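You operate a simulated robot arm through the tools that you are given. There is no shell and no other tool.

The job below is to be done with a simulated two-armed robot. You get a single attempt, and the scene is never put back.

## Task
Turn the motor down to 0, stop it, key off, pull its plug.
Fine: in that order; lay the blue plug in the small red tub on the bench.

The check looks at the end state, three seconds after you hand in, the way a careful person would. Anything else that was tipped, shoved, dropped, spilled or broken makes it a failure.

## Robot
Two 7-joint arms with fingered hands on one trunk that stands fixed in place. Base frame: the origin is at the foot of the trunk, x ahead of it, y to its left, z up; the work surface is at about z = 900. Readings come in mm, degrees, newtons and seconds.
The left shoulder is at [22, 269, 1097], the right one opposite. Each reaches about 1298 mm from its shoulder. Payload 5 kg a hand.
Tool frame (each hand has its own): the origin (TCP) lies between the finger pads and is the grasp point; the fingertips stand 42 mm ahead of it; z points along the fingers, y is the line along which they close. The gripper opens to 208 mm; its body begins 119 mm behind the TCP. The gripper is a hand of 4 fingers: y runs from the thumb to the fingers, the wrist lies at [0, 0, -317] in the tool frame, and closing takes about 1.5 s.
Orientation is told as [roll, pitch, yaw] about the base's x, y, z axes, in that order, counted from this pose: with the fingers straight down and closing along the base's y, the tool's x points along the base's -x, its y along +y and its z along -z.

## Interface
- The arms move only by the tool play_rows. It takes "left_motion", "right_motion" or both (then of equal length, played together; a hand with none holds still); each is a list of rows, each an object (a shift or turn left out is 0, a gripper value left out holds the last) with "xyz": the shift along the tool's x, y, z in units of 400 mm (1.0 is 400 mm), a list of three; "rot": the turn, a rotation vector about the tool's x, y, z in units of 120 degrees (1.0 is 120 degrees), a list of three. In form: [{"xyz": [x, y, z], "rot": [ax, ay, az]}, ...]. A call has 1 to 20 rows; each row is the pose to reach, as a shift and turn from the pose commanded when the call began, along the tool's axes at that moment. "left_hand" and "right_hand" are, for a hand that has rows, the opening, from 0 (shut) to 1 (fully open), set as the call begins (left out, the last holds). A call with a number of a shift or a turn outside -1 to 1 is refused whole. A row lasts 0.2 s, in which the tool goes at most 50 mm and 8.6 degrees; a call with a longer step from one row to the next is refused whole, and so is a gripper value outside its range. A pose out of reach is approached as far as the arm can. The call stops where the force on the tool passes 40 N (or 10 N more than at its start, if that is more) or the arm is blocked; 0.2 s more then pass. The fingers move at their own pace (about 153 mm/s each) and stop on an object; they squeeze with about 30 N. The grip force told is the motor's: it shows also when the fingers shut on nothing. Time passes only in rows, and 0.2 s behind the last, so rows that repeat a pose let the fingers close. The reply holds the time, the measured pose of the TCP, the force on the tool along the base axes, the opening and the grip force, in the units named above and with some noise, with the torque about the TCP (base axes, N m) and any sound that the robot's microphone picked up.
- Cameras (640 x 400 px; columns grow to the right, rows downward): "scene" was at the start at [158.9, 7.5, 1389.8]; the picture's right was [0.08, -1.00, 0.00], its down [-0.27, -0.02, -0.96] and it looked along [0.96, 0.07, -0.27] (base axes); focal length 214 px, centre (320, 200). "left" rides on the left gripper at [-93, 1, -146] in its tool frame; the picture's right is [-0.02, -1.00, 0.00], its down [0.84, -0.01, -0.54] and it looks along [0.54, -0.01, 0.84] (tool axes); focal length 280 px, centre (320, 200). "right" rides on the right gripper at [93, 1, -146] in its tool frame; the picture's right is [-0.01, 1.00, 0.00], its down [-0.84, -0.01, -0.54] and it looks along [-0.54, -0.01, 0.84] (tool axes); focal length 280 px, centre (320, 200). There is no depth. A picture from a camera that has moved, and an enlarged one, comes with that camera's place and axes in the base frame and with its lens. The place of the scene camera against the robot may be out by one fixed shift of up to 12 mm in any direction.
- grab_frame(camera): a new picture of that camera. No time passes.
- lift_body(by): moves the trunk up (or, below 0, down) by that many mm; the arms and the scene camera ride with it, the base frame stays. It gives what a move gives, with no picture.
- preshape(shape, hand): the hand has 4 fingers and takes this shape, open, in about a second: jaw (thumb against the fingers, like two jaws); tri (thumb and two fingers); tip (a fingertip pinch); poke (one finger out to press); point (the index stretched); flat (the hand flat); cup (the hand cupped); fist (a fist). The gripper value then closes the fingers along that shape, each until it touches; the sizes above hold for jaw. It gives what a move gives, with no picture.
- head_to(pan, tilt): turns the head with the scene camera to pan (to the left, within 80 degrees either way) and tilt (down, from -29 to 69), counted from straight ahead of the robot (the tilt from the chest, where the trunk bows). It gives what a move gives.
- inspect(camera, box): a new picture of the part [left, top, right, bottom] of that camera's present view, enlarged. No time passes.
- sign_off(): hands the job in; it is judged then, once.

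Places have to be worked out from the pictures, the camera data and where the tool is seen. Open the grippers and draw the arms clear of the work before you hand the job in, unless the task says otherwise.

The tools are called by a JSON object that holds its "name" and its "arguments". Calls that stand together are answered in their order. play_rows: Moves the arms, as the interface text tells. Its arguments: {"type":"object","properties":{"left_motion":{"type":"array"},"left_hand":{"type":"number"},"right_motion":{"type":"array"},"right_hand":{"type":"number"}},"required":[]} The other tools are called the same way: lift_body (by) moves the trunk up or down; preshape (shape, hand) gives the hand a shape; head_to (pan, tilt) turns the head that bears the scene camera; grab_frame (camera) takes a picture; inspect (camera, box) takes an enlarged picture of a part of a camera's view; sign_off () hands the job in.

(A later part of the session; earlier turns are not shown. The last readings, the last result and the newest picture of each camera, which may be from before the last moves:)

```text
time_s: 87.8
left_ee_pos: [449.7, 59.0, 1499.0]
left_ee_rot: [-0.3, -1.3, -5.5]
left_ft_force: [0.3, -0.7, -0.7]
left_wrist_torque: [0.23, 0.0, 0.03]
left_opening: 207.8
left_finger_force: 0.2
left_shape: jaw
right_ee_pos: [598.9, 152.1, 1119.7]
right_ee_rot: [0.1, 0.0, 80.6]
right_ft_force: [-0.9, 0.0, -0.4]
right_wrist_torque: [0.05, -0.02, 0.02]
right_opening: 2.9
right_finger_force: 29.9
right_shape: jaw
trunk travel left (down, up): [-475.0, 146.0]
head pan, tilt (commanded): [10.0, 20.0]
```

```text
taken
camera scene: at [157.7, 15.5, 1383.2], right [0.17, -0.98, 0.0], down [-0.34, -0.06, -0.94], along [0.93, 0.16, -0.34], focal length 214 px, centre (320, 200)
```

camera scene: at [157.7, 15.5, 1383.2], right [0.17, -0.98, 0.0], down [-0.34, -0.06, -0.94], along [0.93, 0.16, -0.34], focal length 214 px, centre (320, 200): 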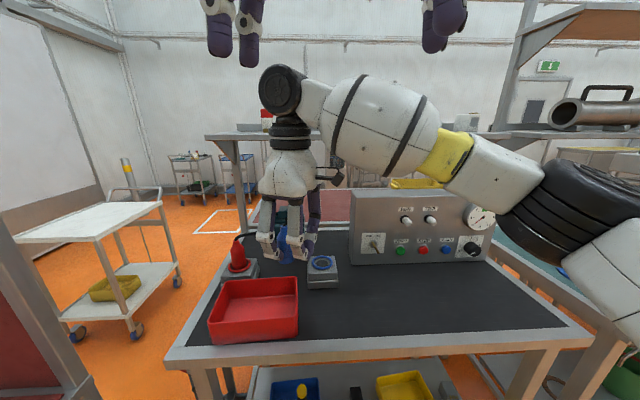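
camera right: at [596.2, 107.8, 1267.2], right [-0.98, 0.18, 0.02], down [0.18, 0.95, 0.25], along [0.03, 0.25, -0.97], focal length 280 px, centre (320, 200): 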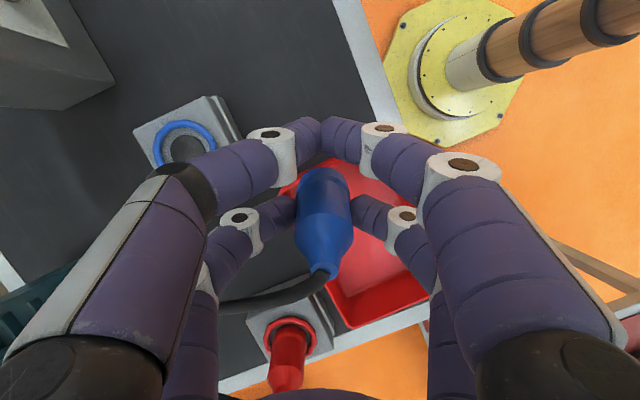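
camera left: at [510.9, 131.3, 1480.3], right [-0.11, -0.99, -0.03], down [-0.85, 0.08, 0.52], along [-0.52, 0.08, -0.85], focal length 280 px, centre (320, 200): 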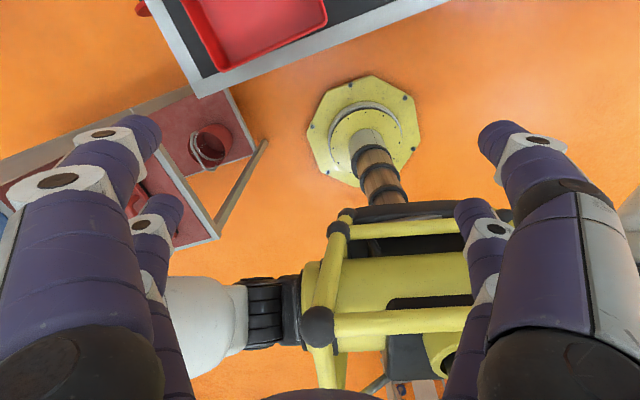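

Back to vertical. I'll now turn the hand to yaw 15°, which puts the finger-closing axis along the tub's length; from there I can lean the hand to the right, the easy direction for this arm.

{"name": "play_rows", "arguments": {"right_motion": [{"rot": [0, 0, 0.0683]}, {"rot": [0, 0, 0.1367]}, {"rot": [0, 0, 0.205]}, {"rot": [0, 0, 0.2733]}, {"rot": [0, 0, 0.3417]}, {"rot": [0, 0, 0.41]}, {"rot": [0, 0, 0.4783]}, {"rot": [0, 0, 0.5467]}]}}

{"name": "grab_frame", "arguments": {"camera": "right"}}

{"name": "grab_frame", "arguments": {"camera": "scene"}}

```text
time_s: 89.6
left_ee_pos: [449.5, 60.2, 1499.3]
left_ee_rot: [-0.4, -1.3, -5.4]
left_ft_force: [-0.4, -0.4, -0.4]
left_wrist_torque: [-0.03, -0.01, -0.02]
left_opening: 208.0
left_finger_force: 0.1
left_shape: jaw
right_ee_pos: [598.2, 153.4, 1119.8]
right_ee_rot: [-0.2, 0.0, 15.0]
right_ft_force: [0.3, 0.2, -1.7]
right_wrist_torque: [-0.01, 0.05, 0.01]
right_opening: 3.0
right_finger_force: 30.2
right_shape: jaw
trunk travel left (down, up): [-475.0, 146.0]
head pan, tilt (commanded): [10.0, 20.0]
```

```text
taken
camera right: at [508.6, 131.0, 1264.4], right [-0.24, 0.97, 0.0], down [0.82, 0.21, 0.54], along [0.52, 0.13, -0.84], focal length 280 px, centre (320, 200)
```

right: 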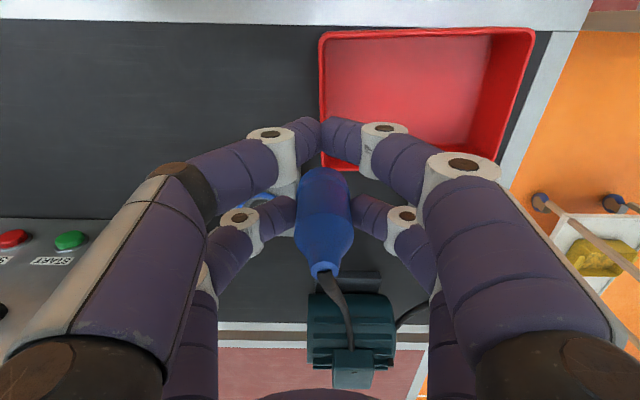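

```text
taken
camera scene: at [157.5, 16.6, 1383.2], right [0.17, -0.98, 0.0], down [-0.34, -0.06, -0.94], along [0.93, 0.16, -0.34], focal length 214 px, centre (320, 200)
```

scene: 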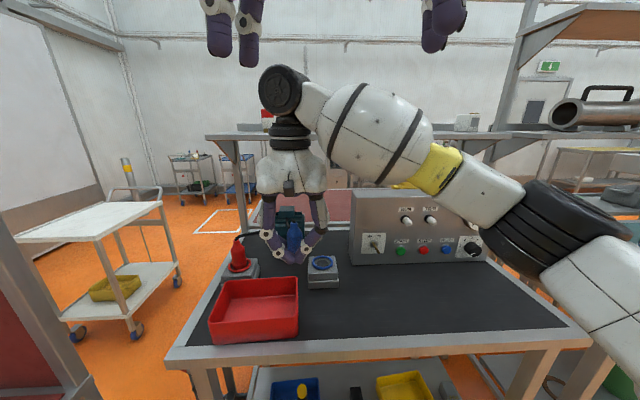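

This view shows the tub squarely: its rim centre is about (556, 242), lined up with the hand. I'll lean the hand 35° about its x axis so the plug tilts along the tub's length, still well above everything.

{"name": "play_rows", "arguments": {"right_motion": [{"rot": [-0.0583, 0, 0]}, {"rot": [-0.1167, 0, 0]}, {"rot": [-0.175, 0, 0]}, {"rot": [-0.2333, 0, 0]}, {"rot": [-0.2917, 0, 0]}]}}

{"name": "grab_frame", "arguments": {"camera": "right"}}

{"name": "grab_frame", "arguments": {"camera": "scene"}}

```text
time_s: 90.8
left_ee_pos: [451.3, 59.8, 1498.0]
left_ee_rot: [-0.3, -1.2, -5.4]
left_ft_force: [0.9, -1.2, -0.1]
left_wrist_torque: [0.14, 0.15, -0.01]
left_opening: 207.9
left_finger_force: 0.0
left_shape: jaw
right_ee_pos: [598.9, 152.4, 1118.6]
right_ee_rot: [35.1, 0.0, 15.0]
right_ft_force: [0.4, 0.4, -0.1]
right_wrist_torque: [-0.01, 0.06, 0.03]
right_opening: 3.3
right_finger_force: 29.9
right_shape: jaw
trunk travel left (down, up): [-475.0, 146.0]
head pan, tilt (commanded): [10.0, 20.0]
```

```text
taken
camera right: at [530.3, 48.1, 1238.7], right [-0.2, 0.8, 0.57], down [0.9, -0.09, 0.43], along [0.4, 0.6, -0.7], focal length 280 px, centre (320, 200)
```

right: 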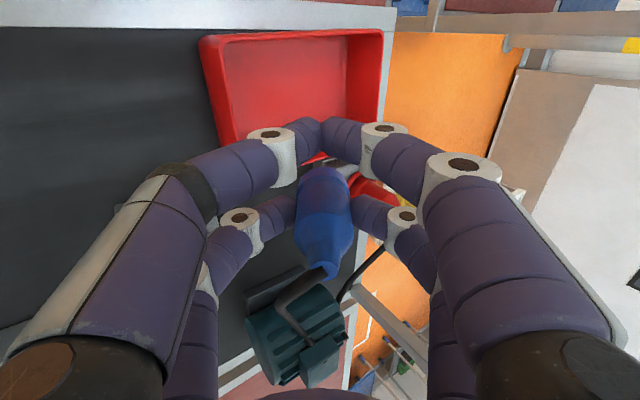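

```text
taken
camera scene: at [158.3, 15.9, 1383.0], right [0.17, -0.98, 0.0], down [-0.34, -0.06, -0.94], along [0.93, 0.16, -0.34], focal length 214 px, centre (320, 200)
```

scene: 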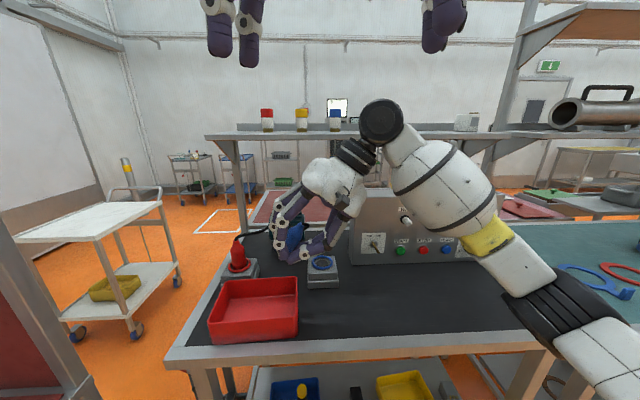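

The lean worked and the plug is well clear. I'll move over the tub at about z 1080.

{"name": "play_rows", "arguments": {"right_motion": [{"xyz": [0.02, 0.042, 0.055]}, {"xyz": [0.04, 0.085, 0.11]}, {"xyz": [0.055, 0.117, 0.165]}, {"xyz": [0.07, 0.148, 0.2217]}]}}

{"name": "grab_frame", "arguments": {"camera": "right"}}

{"name": "inspect", "arguments": {"camera": "scene", "box": [180, 180, 340, 350]}}

```text
time_s: 91.8
left_ee_pos: [449.7, 61.1, 1499.5]
left_ee_rot: [-0.5, -1.3, -5.5]
left_ft_force: [0.5, -0.2, 0.6]
left_wrist_torque: [-0.06, -0.04, -0.01]
left_opening: 207.8
left_finger_force: 0.1
left_shape: jaw
right_ee_pos: [544.2, 242.0, 1078.6]
right_ee_rot: [34.8, -0.1, 15.2]
right_ft_force: [0.5, 1.3, -1.4]
right_wrist_torque: [-0.02, 0.03, -0.01]
right_opening: 3.1
right_finger_force: 29.6
right_shape: jaw
trunk travel left (down, up): [-475.0, 146.0]
head pan, tilt (commanded): [10.0, 20.0]
```

```text
taken
camera right: at [476.5, 138.2, 1199.3], right [-0.2, 0.8, 0.57], down [0.9, -0.09, 0.44], along [0.4, 0.6, -0.7], focal length 280 px, centre (320, 200)
```

right: 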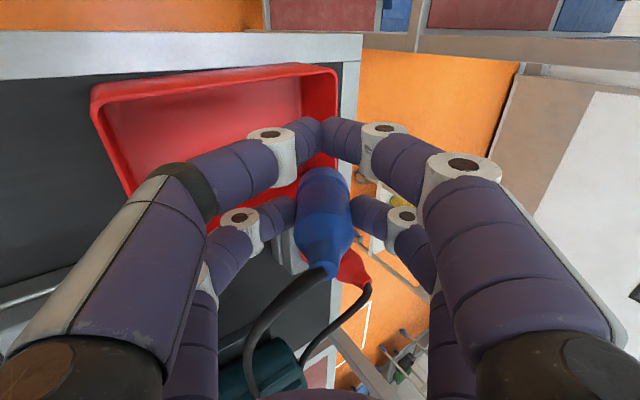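

```text
2.35 times, centred on (260, 265) of scene
camera zoom: at [157.3, 16.9, 1383.3], right [0.17, -0.98, 0.0], down [-0.34, -0.06, -0.94], along [0.93, 0.16, -0.34], focal length 505 px, centre (461, 47)
```

zoom: 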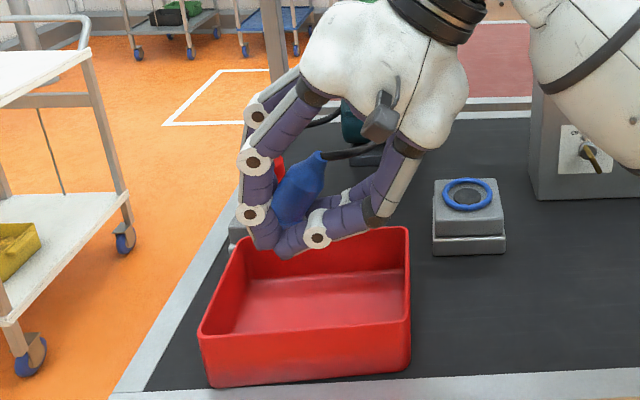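

The plug hangs tilted over the tub with its cable slack. I'll lower 40 mm straight down and check the clearance to the walls.

{"name": "play_rows", "arguments": {"right_motion": [{"xyz": [0, -0.0191, 0.0273]}, {"xyz": [0, -0.0383, 0.0546]}, {"xyz": [0, -0.0574, 0.0819]}]}}

{"name": "grab_frame", "arguments": {"camera": "right"}}

{"name": "inspect", "arguments": {"camera": "scene", "box": [180, 200, 320, 350]}}

```text
time_s: 92.6
left_ee_pos: [450.3, 60.6, 1499.2]
left_ee_rot: [-0.3, -1.3, -5.5]
left_ft_force: [0.0, -0.9, -0.2]
left_wrist_torque: [0.0, -0.02, -0.01]
left_opening: 208.0
left_finger_force: 0.0
left_shape: jaw
right_ee_pos: [544.4, 241.3, 1039.8]
right_ee_rot: [34.9, 0.0, 15.1]
right_ft_force: [-0.6, 0.5, -1.1]
right_wrist_torque: [-0.01, 0.07, -0.01]
right_opening: 2.8
right_finger_force: 30.0
right_shape: jaw
trunk travel left (down, up): [-475.0, 146.0]
head pan, tilt (commanded): [10.0, 20.0]
```

```text
taken
camera right: at [477.0, 137.6, 1159.7], right [-0.2, 0.8, 0.57], down [0.9, -0.09, 0.43], along [0.4, 0.6, -0.7], focal length 280 px, centre (320, 200)
```

right: 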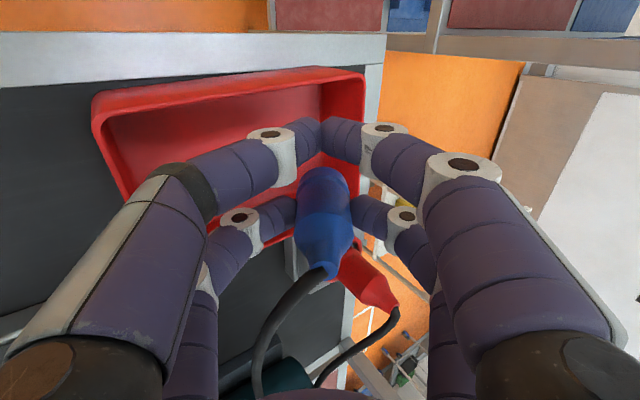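

```text
2.67 times, centred on (250, 275) of scene
camera zoom: at [157.7, 16.6, 1383.2], right [0.17, -0.98, 0.0], down [-0.34, -0.06, -0.94], along [0.93, 0.16, -0.34], focal length 572 px, centre (507, 0)
```

zoom: 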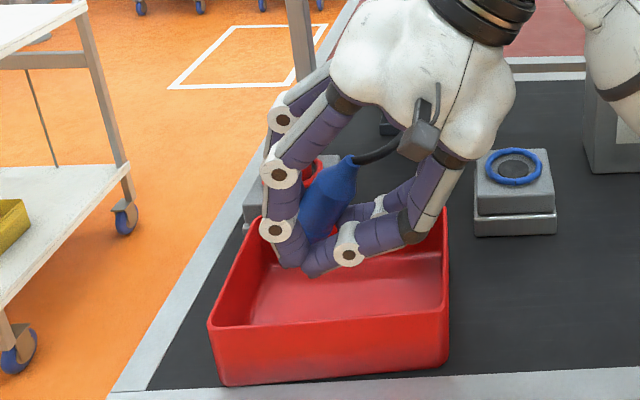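

Clear on all sides. I'll lower another 30 mm.

{"name": "play_rows", "arguments": {"right_motion": [{"xyz": [0, -0.0144, 0.0205]}, {"xyz": [0, -0.0287, 0.041]}, {"xyz": [0, -0.043, 0.0614]}]}}

{"name": "grab_frame", "arguments": {"camera": "right"}}

{"name": "inspect", "arguments": {"camera": "scene", "box": [180, 200, 320, 350]}}

```text
time_s: 93.4
left_ee_pos: [450.4, 59.1, 1498.7]
left_ee_rot: [-0.5, -1.3, -5.5]
left_ft_force: [-0.2, -0.5, -0.4]
left_wrist_torque: [0.02, 0.03, 0.03]
left_opening: 208.0
left_finger_force: 0.0
left_shape: jaw
right_ee_pos: [544.7, 241.5, 1010.6]
right_ee_rot: [34.8, 0.0, 15.1]
right_ft_force: [0.3, 0.1, -0.8]
right_wrist_torque: [0.01, 0.03, 0.03]
right_opening: 3.1
right_finger_force: 30.0
right_shape: jaw
trunk travel left (down, up): [-475.0, 146.0]
head pan, tilt (commanded): [10.0, 20.0]
```

```text
taken
camera right: at [476.4, 137.7, 1129.7], right [-0.2, 0.8, 0.57], down [0.9, -0.09, 0.43], along [0.4, 0.6, -0.7], focal length 280 px, centre (320, 200)
```

right: 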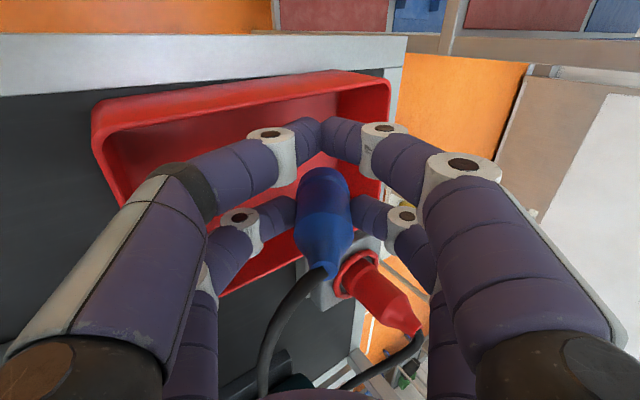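

```text
2.67 times, centred on (250, 275) of scene
camera zoom: at [157.8, 16.6, 1383.2], right [0.17, -0.98, 0.0], down [-0.34, -0.06, -0.94], along [0.93, 0.16, -0.34], focal length 572 px, centre (507, 0)
```

zoom: 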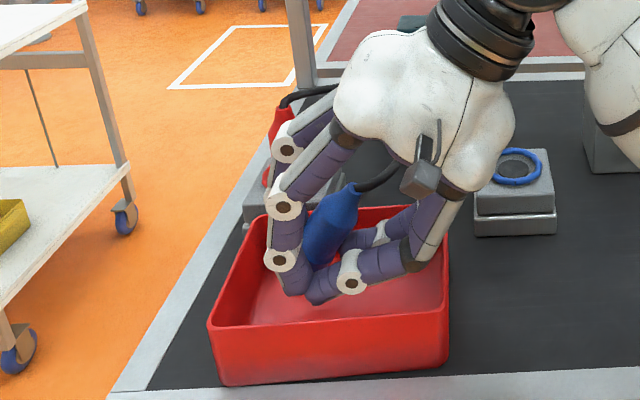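

Still no contact. I'll lower the last 14 mm so the plug's end is just above the tub floor.

{"name": "play_rows", "arguments": {"right_motion": [{"xyz": [0, -0.007, 0.01]}, {"xyz": [0, -0.0135, 0.0195]}, {"xyz": [0, -0.02, 0.0287]}]}}

{"name": "inspect", "arguments": {"camera": "scene", "box": [180, 200, 320, 350]}}

{"name": "inspect", "arguments": {"camera": "right", "box": [200, 60, 440, 300]}}

```text
time_s: 94.2
left_ee_pos: [449.8, 61.0, 1499.0]
left_ee_rot: [-0.5, -1.3, -5.6]
left_ft_force: [-0.1, 0.1, -0.3]
left_wrist_torque: [-0.01, 0.04, -0.04]
left_opening: 208.2
left_finger_force: 0.0
left_shape: jaw
right_ee_pos: [544.8, 240.9, 995.0]
right_ee_rot: [34.8, -0.1, 15.2]
right_ft_force: [0.0, 0.1, 0.2]
right_wrist_torque: [-0.01, 0.07, 0.03]
right_opening: 2.9
right_finger_force: 30.0
right_shape: jaw
trunk travel left (down, up): [-475.0, 146.0]
head pan, tilt (commanded): [10.0, 20.0]
```

```text
2.67 times, centred on (250, 275) of scene
camera zoom: at [157.7, 16.6, 1383.2], right [0.17, -0.98, 0.0], down [-0.34, -0.06, -0.94], along [0.93, 0.16, -0.34], focal length 572 px, centre (507, 0)
```

zoom: 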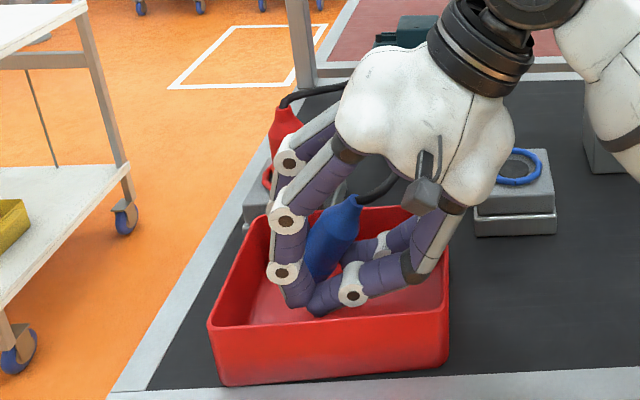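

```text
1.67 times, centred on (320, 180) of right
camera zoom: at [477.0, 138.0, 1115.4], right [-0.2, 0.8, 0.57], down [0.9, -0.09, 0.43], along [0.4, 0.6, -0.7], focal length 467 px, centre (320, 233)
```

zoom: 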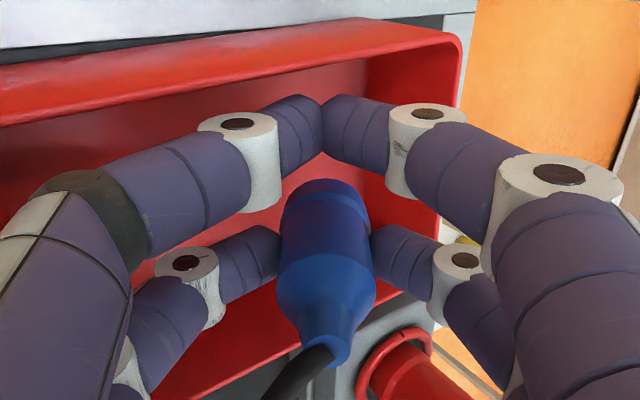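

The plug is well inside the tub, tilted lengthwise, with its end just above the floor. I'll open the fingers a little and see how it settles.

{"name": "play_rows", "arguments": {"right_motion": [{"xyz": [0, 0, 0]}, {"xyz": [0, 0, 0]}, {"xyz": [0, 0, 0]}], "right_hand": 0.24}}

{"name": "inspect", "arguments": {"camera": "scene", "box": [180, 200, 320, 350]}}

{"name": "inspect", "arguments": {"camera": "right", "box": [200, 60, 440, 300]}}

```text
time_s: 95.0
left_ee_pos: [449.7, 60.6, 1500.0]
left_ee_rot: [-0.4, -1.2, -5.4]
left_ft_force: [0.5, 0.4, 0.1]
left_wrist_torque: [0.01, 0.01, 0.02]
left_opening: 208.1
left_finger_force: 0.1
left_shape: jaw
right_ee_pos: [543.3, 241.7, 994.6]
right_ee_rot: [34.9, 0.1, 15.1]
right_ft_force: [-0.3, 0.6, -0.6]
right_wrist_torque: [0.02, -0.01, -0.01]
right_opening: 49.7
right_finger_force: 0.0
right_shape: jaw
trunk travel left (down, up): [-475.0, 146.0]
head pan, tilt (commanded): [10.0, 20.0]
```

```text
2.67 times, centred on (250, 275) of scene
camera zoom: at [157.5, 16.5, 1383.2], right [0.17, -0.98, 0.0], down [-0.34, -0.06, -0.94], along [0.93, 0.16, -0.34], focal length 572 px, centre (507, 0)
```

zoom: 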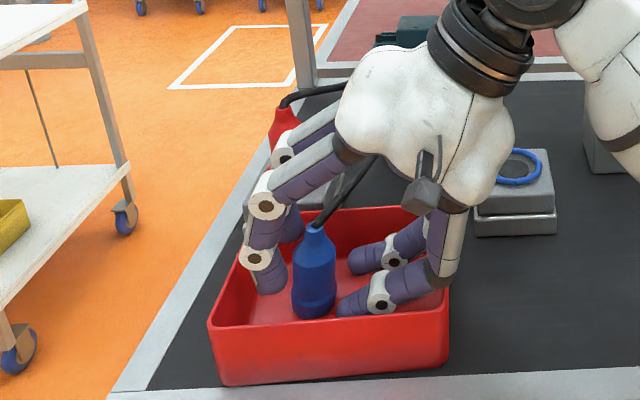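

```text
1.67 times, centred on (320, 180) of right
camera zoom: at [476.7, 138.0, 1115.8], right [-0.2, 0.8, 0.57], down [0.9, -0.09, 0.43], along [0.4, 0.6, -0.7], focal length 467 px, centre (320, 233)
```

zoom: 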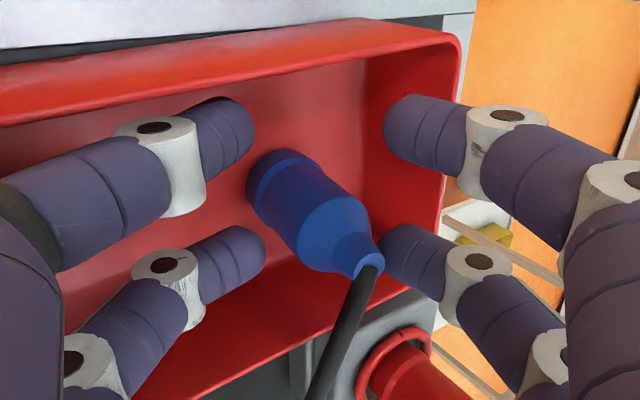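

The plug came upright when released and now stands inside the tub between the fingers. I'll open wider to free it fully and see whether it stays.

{"name": "play_rows", "arguments": {"right_motion": [{"xyz": [0, 0, 0]}, {"xyz": [0, 0, 0]}, {"xyz": [0, 0, 0]}], "right_hand": 0.4}}

{"name": "inspect", "arguments": {"camera": "scene", "box": [200, 220, 310, 340]}}

{"name": "grab_frame", "arguments": {"camera": "right"}}

```text
time_s: 95.8
left_ee_pos: [449.2, 60.0, 1498.6]
left_ee_rot: [-0.5, -1.2, -5.5]
left_ft_force: [0.3, -0.2, 1.1]
left_wrist_torque: [0.0, 0.02, -0.01]
left_opening: 208.1
left_finger_force: 0.0
left_shape: jaw
right_ee_pos: [543.7, 241.8, 996.6]
right_ee_rot: [35.0, 0.1, 15.1]
right_ft_force: [-0.7, 3.1, 4.4]
right_wrist_torque: [-0.33, -0.25, 0.1]
right_opening: 82.3
right_finger_force: 0.0
right_shape: jaw
trunk travel left (down, up): [-475.0, 146.0]
head pan, tilt (commanded): [10.0, 20.0]
```

```text
3.33 times, centred on (255, 280) of scene
camera zoom: at [157.2, 16.7, 1383.3], right [0.17, -0.98, 0.0], down [-0.34, -0.06, -0.94], along [0.93, 0.16, -0.34], focal length 715 px, centre (537, -67)
```

zoom: 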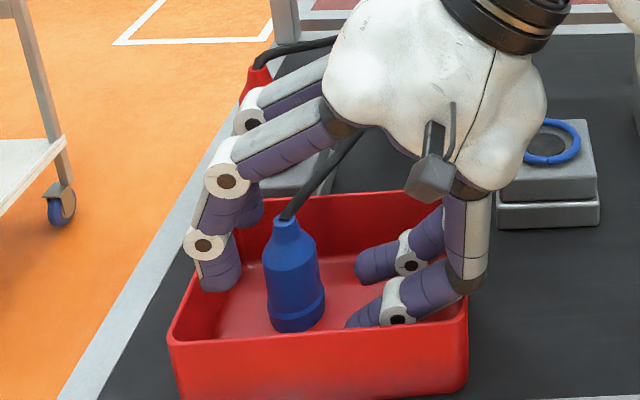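

```text
taken
camera right: at [476.5, 138.1, 1116.0], right [-0.2, 0.8, 0.57], down [0.9, -0.09, 0.44], along [0.4, 0.6, -0.7], focal length 280 px, centre (320, 200)
```

right: 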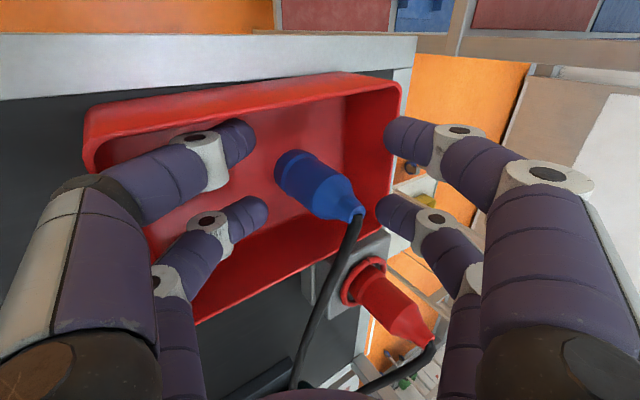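

The plug stands on its own in the tub, but one finger is lightly touching the tub's right rim at about 5 N. I'll narrow the opening at once to relieve that.

{"name": "play_rows", "arguments": {"right_motion": [{"xyz": [0, 0, 0]}, {"xyz": [0, 0, 0]}], "right_hand": 0.3}}

{"name": "inspect", "arguments": {"camera": "scene", "box": [180, 200, 320, 350]}}

{"name": "inspect", "arguments": {"camera": "right", "box": [60, 60, 440, 300]}}

```text
time_s: 96.4
left_ee_pos: [449.2, 60.6, 1500.1]
left_ee_rot: [-0.4, -1.3, -5.5]
left_ft_force: [-0.3, 0.8, 0.2]
left_wrist_torque: [-0.01, 0.06, 0.01]
left_opening: 208.0
left_finger_force: 0.0
left_shape: jaw
right_ee_pos: [545.1, 242.2, 995.9]
right_ee_rot: [34.7, 0.0, 15.0]
right_ft_force: [-0.5, 0.3, -0.1]
right_wrist_torque: [0.02, 0.02, 0.04]
right_opening: 63.1
right_finger_force: 0.1
right_shape: jaw
trunk travel left (down, up): [-475.0, 146.0]
head pan, tilt (commanded): [10.0, 20.0]
```

```text
2.67 times, centred on (250, 275) of scene
camera zoom: at [157.6, 16.6, 1383.2], right [0.17, -0.98, 0.0], down [-0.34, -0.06, -0.94], along [0.93, 0.16, -0.34], focal length 572 px, centre (507, 0)
```

zoom: 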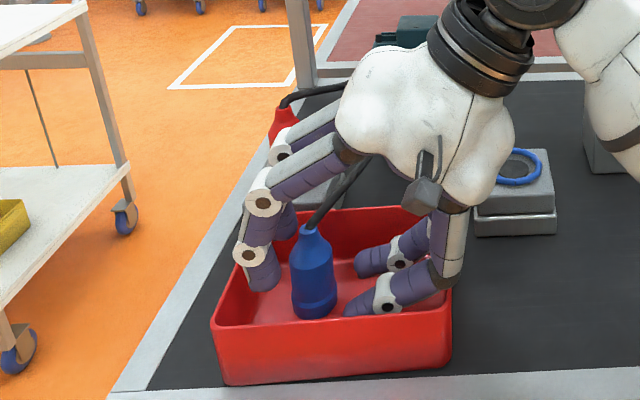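

```text
1.67 times, centred on (250, 180) of right
camera zoom: at [476.9, 137.9, 1115.5], right [-0.2, 0.8, 0.57], down [0.9, -0.09, 0.43], along [0.4, 0.6, -0.7], focal length 467 px, centre (437, 233)
```

zoom: 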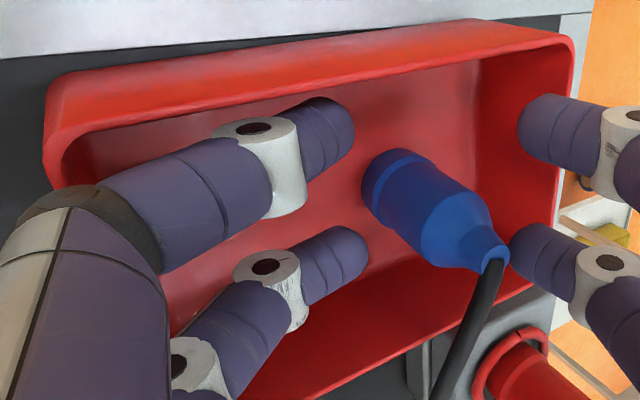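

The tub moved at most about 3 mm and is fine. I'll raise the hand straight up clear of the plug and tub, with the cable passing between the finger pairs.

{"name": "play_rows", "arguments": {"right_motion": [{"xyz": [0, 0.0287, -0.041]}, {"xyz": [0, 0.0574, -0.0819]}, {"xyz": [0, 0.0861, -0.1229]}, {"xyz": [0, 0.1148, -0.1638]}, {"xyz": [0, 0.15, -0.214]}, {"xyz": [0, 0.187, -0.266]}]}}

{"name": "inspect", "arguments": {"camera": "scene", "box": [180, 180, 340, 350]}}

{"name": "grab_frame", "arguments": {"camera": "right"}}

```text
time_s: 97.8
left_ee_pos: [449.8, 59.5, 1498.9]
left_ee_rot: [-0.4, -1.2, -5.5]
left_ft_force: [0.0, 0.2, 1.0]
left_wrist_torque: [-0.03, -0.06, 0.02]
left_opening: 208.0
left_finger_force: 0.0
left_shape: jaw
right_ee_pos: [544.5, 241.5, 1126.3]
right_ee_rot: [34.9, 0.1, 15.1]
right_ft_force: [-0.4, 1.3, 0.4]
right_wrist_torque: [0.03, -0.02, 0.0]
right_opening: 62.7
right_finger_force: 0.0
right_shape: jaw
trunk travel left (down, up): [-475.0, 146.0]
head pan, tilt (commanded): [10.0, 20.0]
```

```text
2.35 times, centred on (260, 265) of scene
camera zoom: at [157.1, 16.6, 1383.3], right [0.17, -0.98, 0.0], down [-0.34, -0.06, -0.94], along [0.93, 0.16, -0.34], focal length 505 px, centre (461, 47)
```

zoom: 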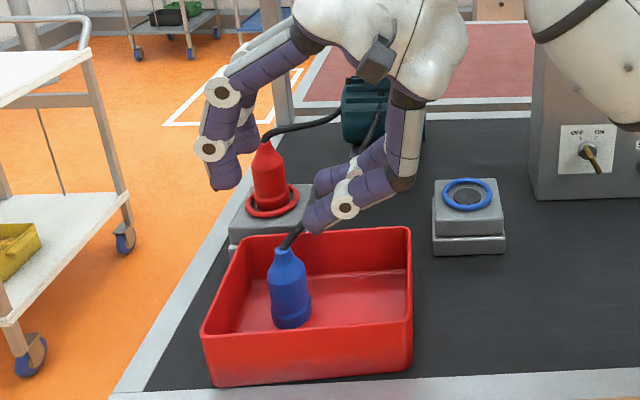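

```text
taken
camera right: at [476.5, 138.4, 1246.0], right [-0.2, 0.8, 0.57], down [0.9, -0.09, 0.43], along [0.4, 0.6, -0.7], focal length 280 px, centre (320, 200)
```

right: 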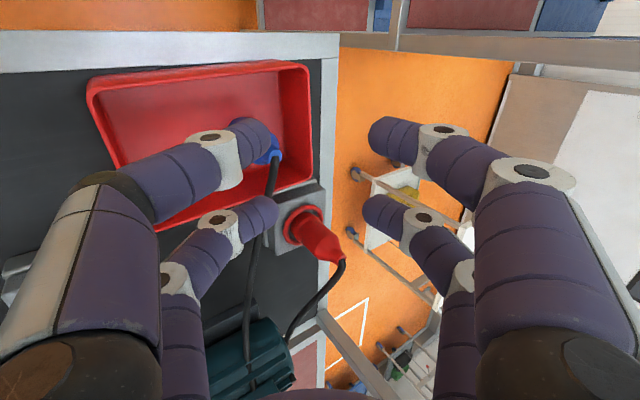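

The plug stands upright and steady inside the tub at about (543, 272), with its cable slack. The task says to lay it, so I'll tip it gently over toward the tub's long free side. First I move the left hand a bit further away, then set the right hand upright and closed.

{"name": "play_rows", "arguments": {"left_motion": [{"xyz": [0.0425, -0.0795, 0]}, {"xyz": [0.085, -0.159, 0]}]}}

{"name": "play_rows", "arguments": {"right_motion": [{"rot": [0.0583, 0, 0]}, {"rot": [0.1167, 0, 0]}, {"rot": [0.175, 0, 0]}, {"rot": [0.2333, 0, 0]}, {"rot": [0.2917, 0, 0]}], "right_hand": 0.0}}

{"name": "grab_frame", "arguments": {"camera": "right"}}

{"name": "grab_frame", "arguments": {"camera": "scene"}}

```text
time_s: 98.4
left_ee_pos: [407.6, -0.1, 1501.1]
left_ee_rot: [-0.4, -1.4, -5.5]
left_ft_force: [0.2, -0.7, -0.2]
left_wrist_torque: [0.07, -0.05, -0.02]
left_opening: 207.9
left_finger_force: 0.0
left_shape: jaw
right_ee_pos: [543.8, 241.7, 1126.9]
right_ee_rot: [34.9, 0.0, 15.0]
right_ft_force: [-0.4, -0.9, 0.2]
right_wrist_torque: [0.04, -0.03, -0.03]
right_opening: 62.6
right_finger_force: 0.1
right_shape: jaw
trunk travel left (down, up): [-475.0, 146.0]
head pan, tilt (commanded): [10.0, 20.0]
```

```text
time_s: 99.6
left_ee_pos: [406.8, 3.5, 1502.0]
left_ee_rot: [-0.4, -1.4, -5.5]
left_ft_force: [-0.9, 1.5, 0.5]
left_wrist_torque: [-0.1, -0.11, -0.01]
left_opening: 208.0
left_finger_force: 0.0
left_shape: jaw
right_ee_pos: [545.3, 243.2, 1126.4]
right_ee_rot: [-0.3, 0.0, 15.0]
right_ft_force: [-0.9, 0.0, -1.4]
right_wrist_torque: [-0.03, -0.02, 0.03]
right_opening: 0.0
right_finger_force: 29.9
right_shape: jaw
trunk travel left (down, up): [-475.0, 146.0]
head pan, tilt (commanded): [10.0, 20.0]
```

```text
taken
camera right: at [455.1, 220.7, 1271.5], right [-0.25, 0.97, -0.01], down [0.82, 0.21, 0.54], along [0.52, 0.13, -0.84], focal length 280 px, centre (320, 200)
```

right: 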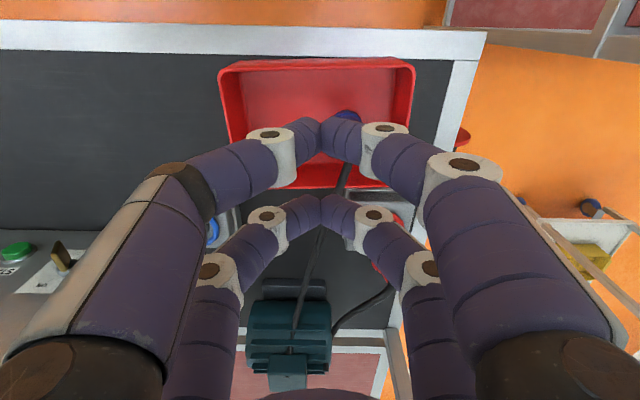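

```text
taken
camera scene: at [156.6, 17.3, 1383.5], right [0.17, -0.98, 0.0], down [-0.34, -0.06, -0.94], along [0.93, 0.16, -0.34], focal length 214 px, centre (320, 200)
```

scene: 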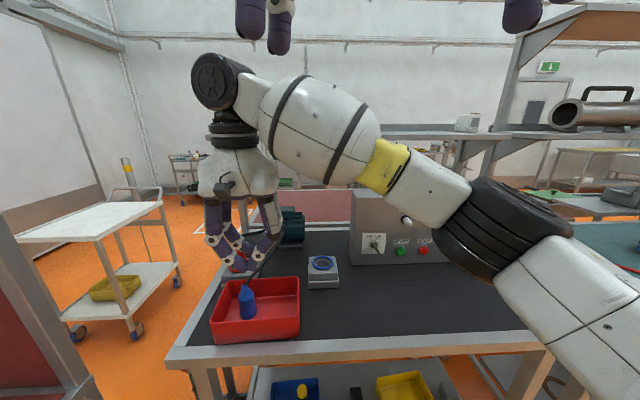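

The tub hasn't shifted measurably (front corners match within a few mm). I'll move the closed hand over to the plug's left side and then lower it until the fingertips are just above rim height.

{"name": "play_rows", "arguments": {"right_motion": [{"xyz": [-0.0041, 0.0748, 0]}, {"xyz": [-0.0082, 0.1497, 0]}, {"xyz": [-0.0123, 0.2245, 0]}]}}

{"name": "play_rows", "arguments": {"right_motion": [{"xyz": [0, 0, 0.06]}, {"xyz": [0, 0, 0.12]}, {"xyz": [0, 0, 0.18]}, {"xyz": [0, 0, 0.225]}]}}

{"name": "grab_frame", "arguments": {"camera": "right"}}

{"name": "inspect", "arguments": {"camera": "scene", "box": [160, 190, 320, 350]}}

```text
time_s: 100.6
left_ee_pos: [410.5, -0.9, 1501.2]
left_ee_rot: [-0.3, -1.3, -5.6]
left_ft_force: [1.4, -0.8, -1.6]
left_wrist_torque: [0.09, 0.25, 0.01]
left_opening: 208.0
left_finger_force: 0.0
left_shape: jaw
right_ee_pos: [612.1, 248.4, 1149.5]
right_ee_rot: [3.1, 0.6, 8.0]
right_ft_force: [1.2, -1.1, -0.9]
right_wrist_torque: [0.02, 0.14, 0.01]
right_opening: 0.0
right_finger_force: 30.1
right_shape: jaw
right hand out of reach, approached as far as the arm can: row 3
trunk travel left (down, up): [-475.0, 146.0]
head pan, tilt (commanded): [10.0, 20.0]
stopped in row 3 (right hand): the arm was blocked; the commanded pose is now the measured one
```

```text
time_s: 101.6
left_ee_pos: [406.0, 0.3, 1501.7]
left_ee_rot: [-0.4, -1.4, -5.5]
left_ft_force: [-0.4, -1.2, 0.3]
left_wrist_torque: [0.05, -0.06, 0.0]
left_opening: 208.1
left_finger_force: 0.0
left_shape: jaw
right_ee_pos: [605.4, 257.6, 1057.4]
right_ee_rot: [2.9, 0.4, 8.3]
right_ft_force: [-1.3, -1.0, -0.1]
right_wrist_torque: [0.04, -0.01, 0.01]
right_opening: 0.0
right_finger_force: 30.5
right_shape: jaw
trunk travel left (down, up): [-475.0, 146.0]
head pan, tilt (commanded): [10.0, 20.0]
```

```text
taken
camera right: at [516.0, 238.6, 1203.2], right [-0.13, 0.99, 0.05], down [0.84, 0.08, 0.53], along [0.52, 0.11, -0.85], focal length 280 px, centre (320, 200)
```

right: 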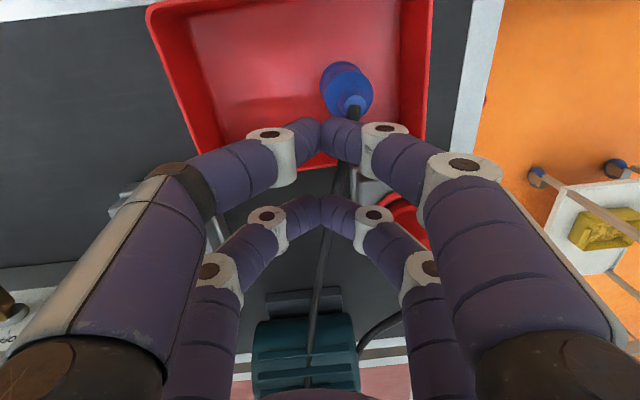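

```text
2.50 times, centred on (240, 270) of scene
camera zoom: at [157.0, 16.4, 1383.3], right [0.17, -0.98, 0.0], down [-0.34, -0.06, -0.94], along [0.93, 0.16, -0.34], focal length 536 px, centre (520, 25)
```

zoom: 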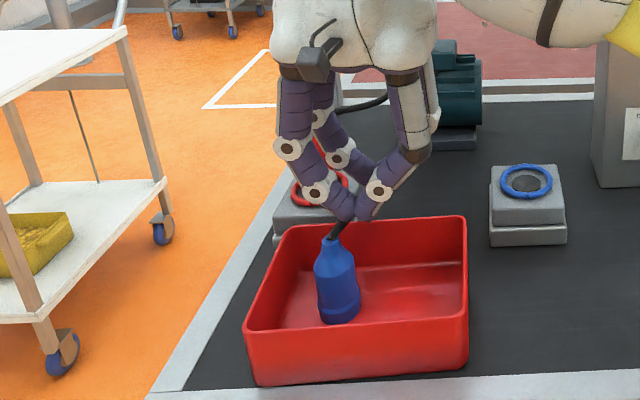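

The arm ran out of reach there and stopped short behind the tub; nothing was touched. I'll go back up, restore the upright orientation, and look before trying a reachable way to tip the plug.

{"name": "play_rows", "arguments": {"right_motion": [{"xyz": [0, 0, -0.06]}, {"xyz": [0, 0, -0.12]}, {"xyz": [0, 0, -0.175], "rot": [0.012, -0.0015, -0.028]}, {"xyz": [0, 0, -0.175], "rot": [0.024, -0.003, -0.056]}]}}

{"name": "inspect", "arguments": {"camera": "scene", "box": [160, 190, 320, 350]}}

{"name": "grab_frame", "arguments": {"camera": "right"}}

```text
time_s: 102.8
left_ee_pos: [407.4, -0.3, 1500.9]
left_ee_rot: [-0.3, -1.5, -5.6]
left_ft_force: [0.8, -1.0, -0.2]
left_wrist_torque: [0.15, 0.02, -0.02]
left_opening: 208.0
left_finger_force: 0.0
left_shape: jaw
right_ee_pos: [640.2, 219.2, 1123.2]
right_ee_rot: [0.6, 0.8, 11.8]
right_ft_force: [-0.3, -0.7, 0.3]
right_wrist_torque: [0.0, -0.02, -0.01]
right_opening: 0.0
right_finger_force: 30.3
right_shape: jaw
trunk travel left (down, up): [-475.0, 146.0]
head pan, tilt (commanded): [10.0, 20.0]
stopped in row 4 (right hand): the arm was blocked; the commanded pose is now the measured one
```

```text
2.50 times, centred on (240, 270) of scene
camera zoom: at [157.5, 16.0, 1383.2], right [0.17, -0.98, 0.0], down [-0.34, -0.06, -0.94], along [0.93, 0.16, -0.34], focal length 536 px, centre (520, 25)
```

zoom: 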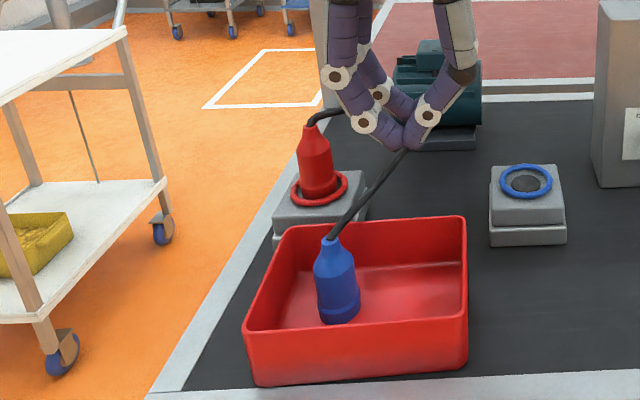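

```text
taken
camera right: at [552.0, 200.1, 1268.8], right [-0.19, 0.98, 0.01], down [0.84, 0.16, 0.53], along [0.52, 0.11, -0.85], focal length 280 px, centre (320, 200)
```

right: 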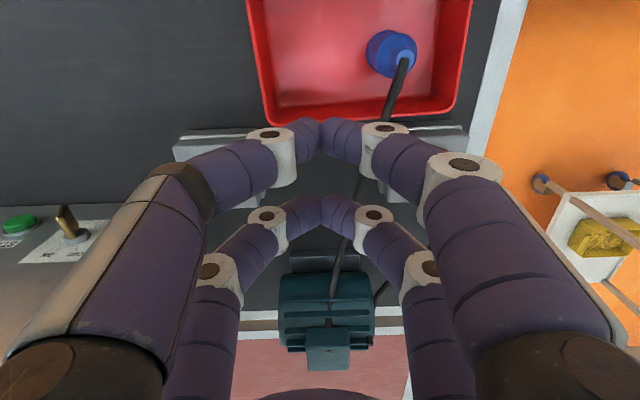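

Still near a joint limit. I'll move the right hand to the right, away from that limit, and re-check.

{"name": "play_rows", "arguments": {"right_motion": [{"xyz": [0, -0.08, 0]}, {"xyz": [0, -0.16, 0]}, {"xyz": [0, -0.24, 0]}]}}

{"name": "grab_frame", "arguments": {"camera": "scene"}}

```text
time_s: 103.6
left_ee_pos: [408.9, -2.2, 1501.2]
left_ee_rot: [-0.2, -1.2, -5.6]
left_ft_force: [-1.0, -2.5, -2.5]
left_wrist_torque: [0.31, 0.09, -0.01]
left_opening: 207.9
left_finger_force: 0.1
left_shape: jaw
right_ee_pos: [655.8, 127.3, 1121.3]
right_ee_rot: [0.6, 0.9, 12.2]
right_ft_force: [0.4, -1.2, -0.4]
right_wrist_torque: [0.14, 0.02, -0.01]
right_opening: 0.0
right_finger_force: 30.3
right_shape: jaw
trunk travel left (down, up): [-475.0, 146.0]
head pan, tilt (commanded): [10.0, 20.0]
```

```text
taken
camera scene: at [157.8, 15.1, 1383.2], right [0.17, -0.98, 0.0], down [-0.34, -0.06, -0.94], along [0.93, 0.16, -0.34], focal length 214 px, centre (320, 200)
```

scene: 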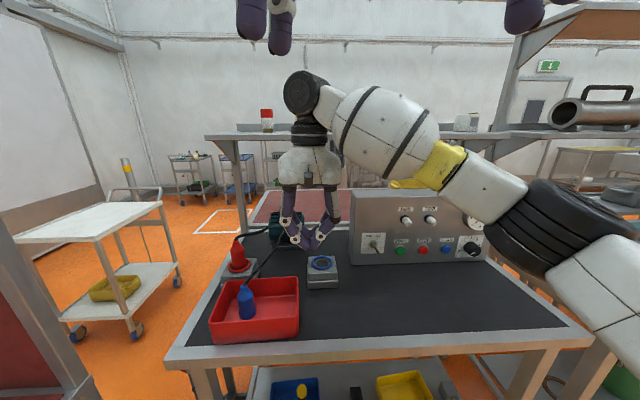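

The hand is free again at (656, 127, 1121), and the plug still stands steadily in the tub. I'll re-grip it with the hand turned so its closing axis runs across the tub; from there it can lean forward, which this arm does easily. First I turn to yaw 90° here, well clear.

{"name": "play_rows", "arguments": {"right_motion": [{"rot": [0.003, -0.004, -0.065]}, {"rot": [0.005, -0.0075, -0.13]}, {"rot": [0.005, -0.0075, -0.195]}, {"rot": [0.005, -0.0075, -0.26]}, {"rot": [0.005, -0.0075, -0.325]}, {"rot": [0.005, -0.0075, -0.39]}, {"rot": [0.005, -0.0075, -0.455]}, {"rot": [0.005, -0.0075, -0.52]}, {"rot": [0.005, -0.0075, -0.585]}, {"rot": [0.005, -0.0075, -0.648]}]}}

{"name": "grab_frame", "arguments": {"camera": "right"}}

{"name": "grab_frame", "arguments": {"camera": "scene"}}

```text
time_s: 105.8
left_ee_pos: [407.7, 0.7, 1500.6]
left_ee_rot: [-0.4, -1.3, -5.5]
left_ft_force: [-0.5, 0.0, -0.4]
left_wrist_torque: [-0.01, 0.04, 0.01]
left_opening: 208.0
left_finger_force: 0.0
left_shape: jaw
right_ee_pos: [656.3, 129.4, 1121.7]
right_ee_rot: [-0.1, -0.6, 89.9]
right_ft_force: [0.6, 0.1, 0.3]
right_wrist_torque: [-0.01, 0.02, 0.01]
right_opening: 0.0
right_finger_force: 29.5
right_shape: jaw
trunk travel left (down, up): [-475.0, 146.0]
head pan, tilt (commanded): [10.0, 20.0]
```

```text
taken
camera right: at [655.9, 34.9, 1264.8], right [-1.0, 0.01, 0.0], down [0.01, 0.84, 0.55], along [0.01, 0.55, -0.84], focal length 280 px, centre (320, 200)
```

right: 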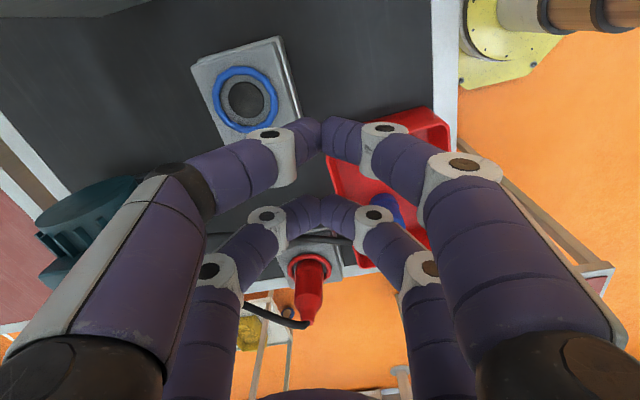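

```text
taken
camera scene: at [157.4, 16.6, 1383.2], right [0.17, -0.98, 0.0], down [-0.34, -0.06, -0.94], along [0.93, 0.16, -0.34], focal length 214 px, centre (320, 200)
```

scene: 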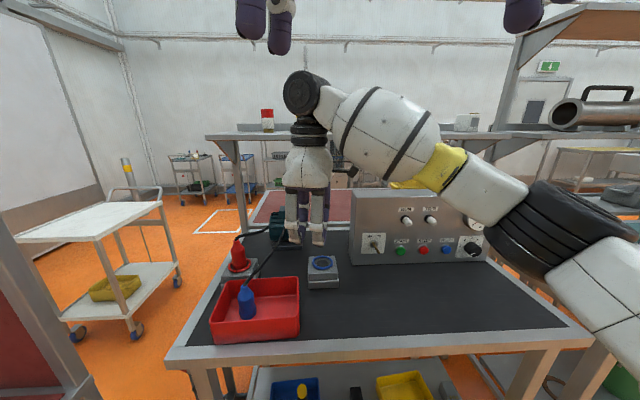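

Good. I'll move over toward the plug in two stages at this height, checking that the arm follows exactly.

{"name": "play_rows", "arguments": {"right_motion": [{"xyz": [-0.069, 0.0706, 0]}, {"xyz": [-0.138, 0.1412, 0]}], "right_hand": 0.27}}

{"name": "play_rows", "arguments": {"right_motion": [{"xyz": [-0.04, 0.0706, 0]}, {"xyz": [-0.09, 0.1412, 0]}]}}

{"name": "grab_frame", "arguments": {"camera": "right"}}

```text
time_s: 106.4
left_ee_pos: [407.4, 0.5, 1500.7]
left_ee_rot: [-0.4, -1.3, -5.6]
left_ft_force: [0.9, 0.1, 0.7]
left_wrist_torque: [-0.07, 0.02, 0.02]
left_opening: 208.0
left_finger_force: 0.0
left_shape: jaw
right_ee_pos: [600.2, 185.2, 1122.8]
right_ee_rot: [0.0, -0.6, 89.9]
right_ft_force: [0.4, 0.0, 0.5]
right_wrist_torque: [0.1, 0.01, 0.0]
right_opening: 55.9
right_finger_force: 0.1
right_shape: jaw
trunk travel left (down, up): [-475.0, 146.0]
head pan, tilt (commanded): [10.0, 20.0]
```

```text
time_s: 107.0
left_ee_pos: [407.5, 0.7, 1501.1]
left_ee_rot: [-0.4, -1.2, -5.5]
left_ft_force: [-0.4, 0.0, 0.1]
left_wrist_torque: [-0.04, -0.03, 0.03]
left_opening: 208.0
left_finger_force: 0.2
left_shape: jaw
right_ee_pos: [543.5, 221.5, 1123.0]
right_ee_rot: [-0.1, -0.6, 89.9]
right_ft_force: [1.2, -0.5, -0.1]
right_wrist_torque: [0.0, 0.07, 0.0]
right_opening: 56.0
right_finger_force: 0.1
right_shape: jaw
trunk travel left (down, up): [-475.0, 146.0]
head pan, tilt (commanded): [10.0, 20.0]
```

```text
taken
camera right: at [542.2, 127.1, 1266.9], right [-1.0, 0.02, 0.0], down [0.01, 0.84, 0.55], along [0.01, 0.55, -0.84], focal length 280 px, centre (320, 200)
```

right: 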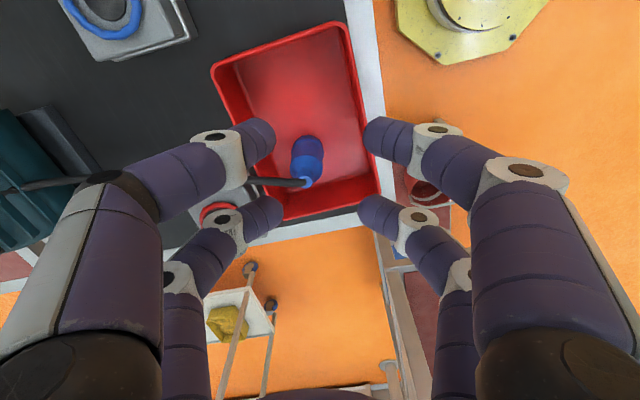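

Tracking is exact here. I'll zoom to get the plug's position relative to the fingers.

{"name": "inspect", "arguments": {"camera": "right", "box": [200, 20, 400, 230]}}

```text
1.90 times, centred on (300, 125) of right
camera zoom: at [542.2, 127.1, 1266.9], right [-1.0, 0.02, 0.0], down [0.01, 0.84, 0.55], along [0.01, 0.55, -0.84], focal length 534 px, centre (358, 343)
```

zoom: 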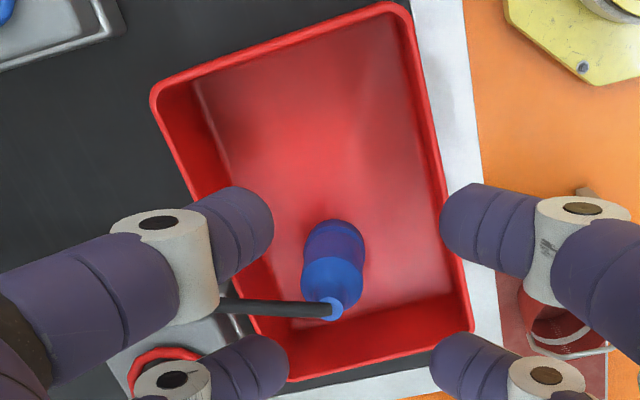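

The cable leaves the plug straight toward +x, so a grip at this yaw would land on it. At yaw 45° the fingers clear the cable. My plan is to carry the plug to the tub's right end, then tip it over to the left from the right side, which this arm reaches easily. First I rotate to yaw 45° here.

{"name": "play_rows", "arguments": {"right_motion": [{"rot": [0, 0.005, 0.0625]}, {"rot": [0, 0.005, 0.125]}, {"rot": [0, 0.005, 0.1875]}, {"rot": [0, 0.005, 0.25]}, {"rot": [0, 0.005, 0.3125]}, {"rot": [0, 0.005, 0.375]}]}}

{"name": "grab_frame", "arguments": {"camera": "right"}}

{"name": "inspect", "arguments": {"camera": "right", "box": [230, 20, 450, 220]}}

```text
time_s: 108.4
left_ee_pos: [407.5, 0.7, 1500.5]
left_ee_rot: [-0.5, -1.3, -5.5]
left_ft_force: [0.0, 0.6, -0.7]
left_wrist_torque: [-0.01, 0.03, 0.0]
left_opening: 207.8
left_finger_force: 0.1
left_shape: jaw
right_ee_pos: [543.5, 220.3, 1122.2]
right_ee_rot: [0.2, 0.0, 44.7]
right_ft_force: [-0.4, 0.0, -0.2]
right_wrist_torque: [0.01, 0.0, -0.03]
right_opening: 56.3
right_finger_force: 0.2
right_shape: jaw
trunk travel left (down, up): [-475.0, 146.0]
head pan, tilt (commanded): [10.0, 20.0]
```

```text
taken
camera right: at [477.8, 155.6, 1266.7], right [-0.69, 0.72, 0.0], down [0.61, 0.58, 0.54], along [0.39, 0.38, -0.84], focal length 280 px, centre (320, 200)
```

right: 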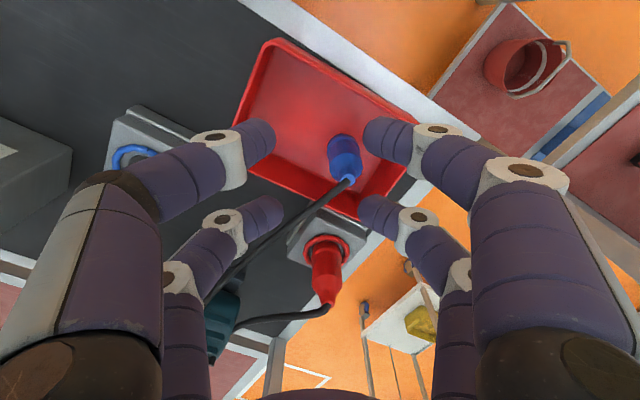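

```text
2.00 times, centred on (340, 120) of right
camera zoom: at [477.8, 155.6, 1266.7], right [-0.69, 0.72, 0.0], down [0.61, 0.58, 0.54], along [0.39, 0.38, -0.84], focal length 561 px, centre (280, 360)
```

zoom: 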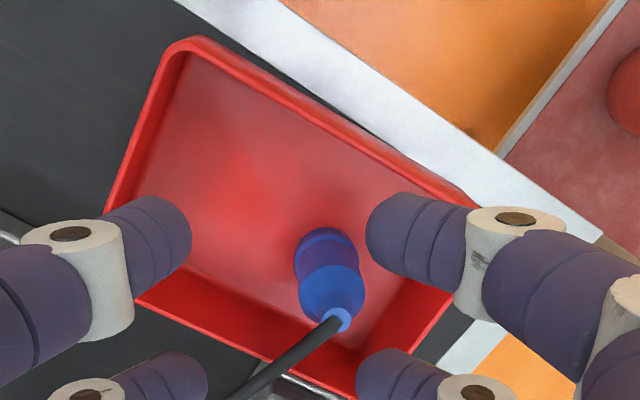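

I place the plug axis at about (555, 270). I'll shift over it at this height and confirm that the arm reaches it.

{"name": "play_rows", "arguments": {"right_motion": [{"xyz": [-0.017, 0.0341, 0]}, {"xyz": [-0.034, 0.0682, 0]}]}}

{"name": "grab_frame", "arguments": {"camera": "right"}}

```text
time_s: 109.0
left_ee_pos: [407.8, -1.1, 1499.4]
left_ee_rot: [-0.4, -1.3, -5.6]
left_ft_force: [0.0, -1.0, -0.5]
left_wrist_torque: [0.11, 0.05, -0.02]
left_opening: 208.1
left_finger_force: 0.0
left_shape: jaw
right_ee_pos: [539.3, 244.9, 1120.7]
right_ee_rot: [0.3, -0.1, 44.5]
right_ft_force: [0.8, 0.4, 0.8]
right_wrist_torque: [0.04, 0.02, -0.02]
right_opening: 56.2
right_finger_force: 0.1
right_shape: jaw
trunk travel left (down, up): [-475.0, 146.0]
head pan, tilt (commanded): [10.0, 20.0]
```

```text
taken
camera right: at [472.8, 180.6, 1266.5], right [-0.69, 0.72, 0.01], down [0.61, 0.58, 0.54], along [0.39, 0.37, -0.84], focal length 280 px, centre (320, 200)
```

right: 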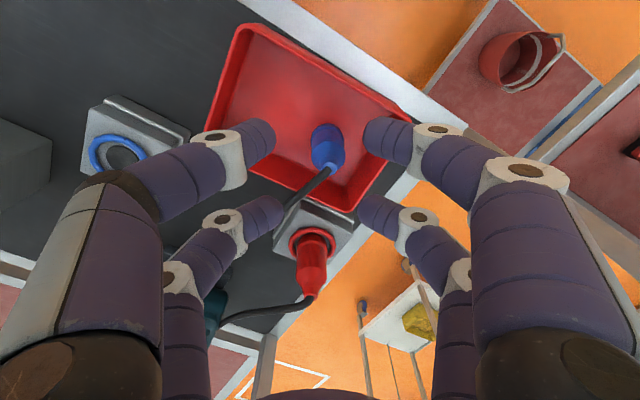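

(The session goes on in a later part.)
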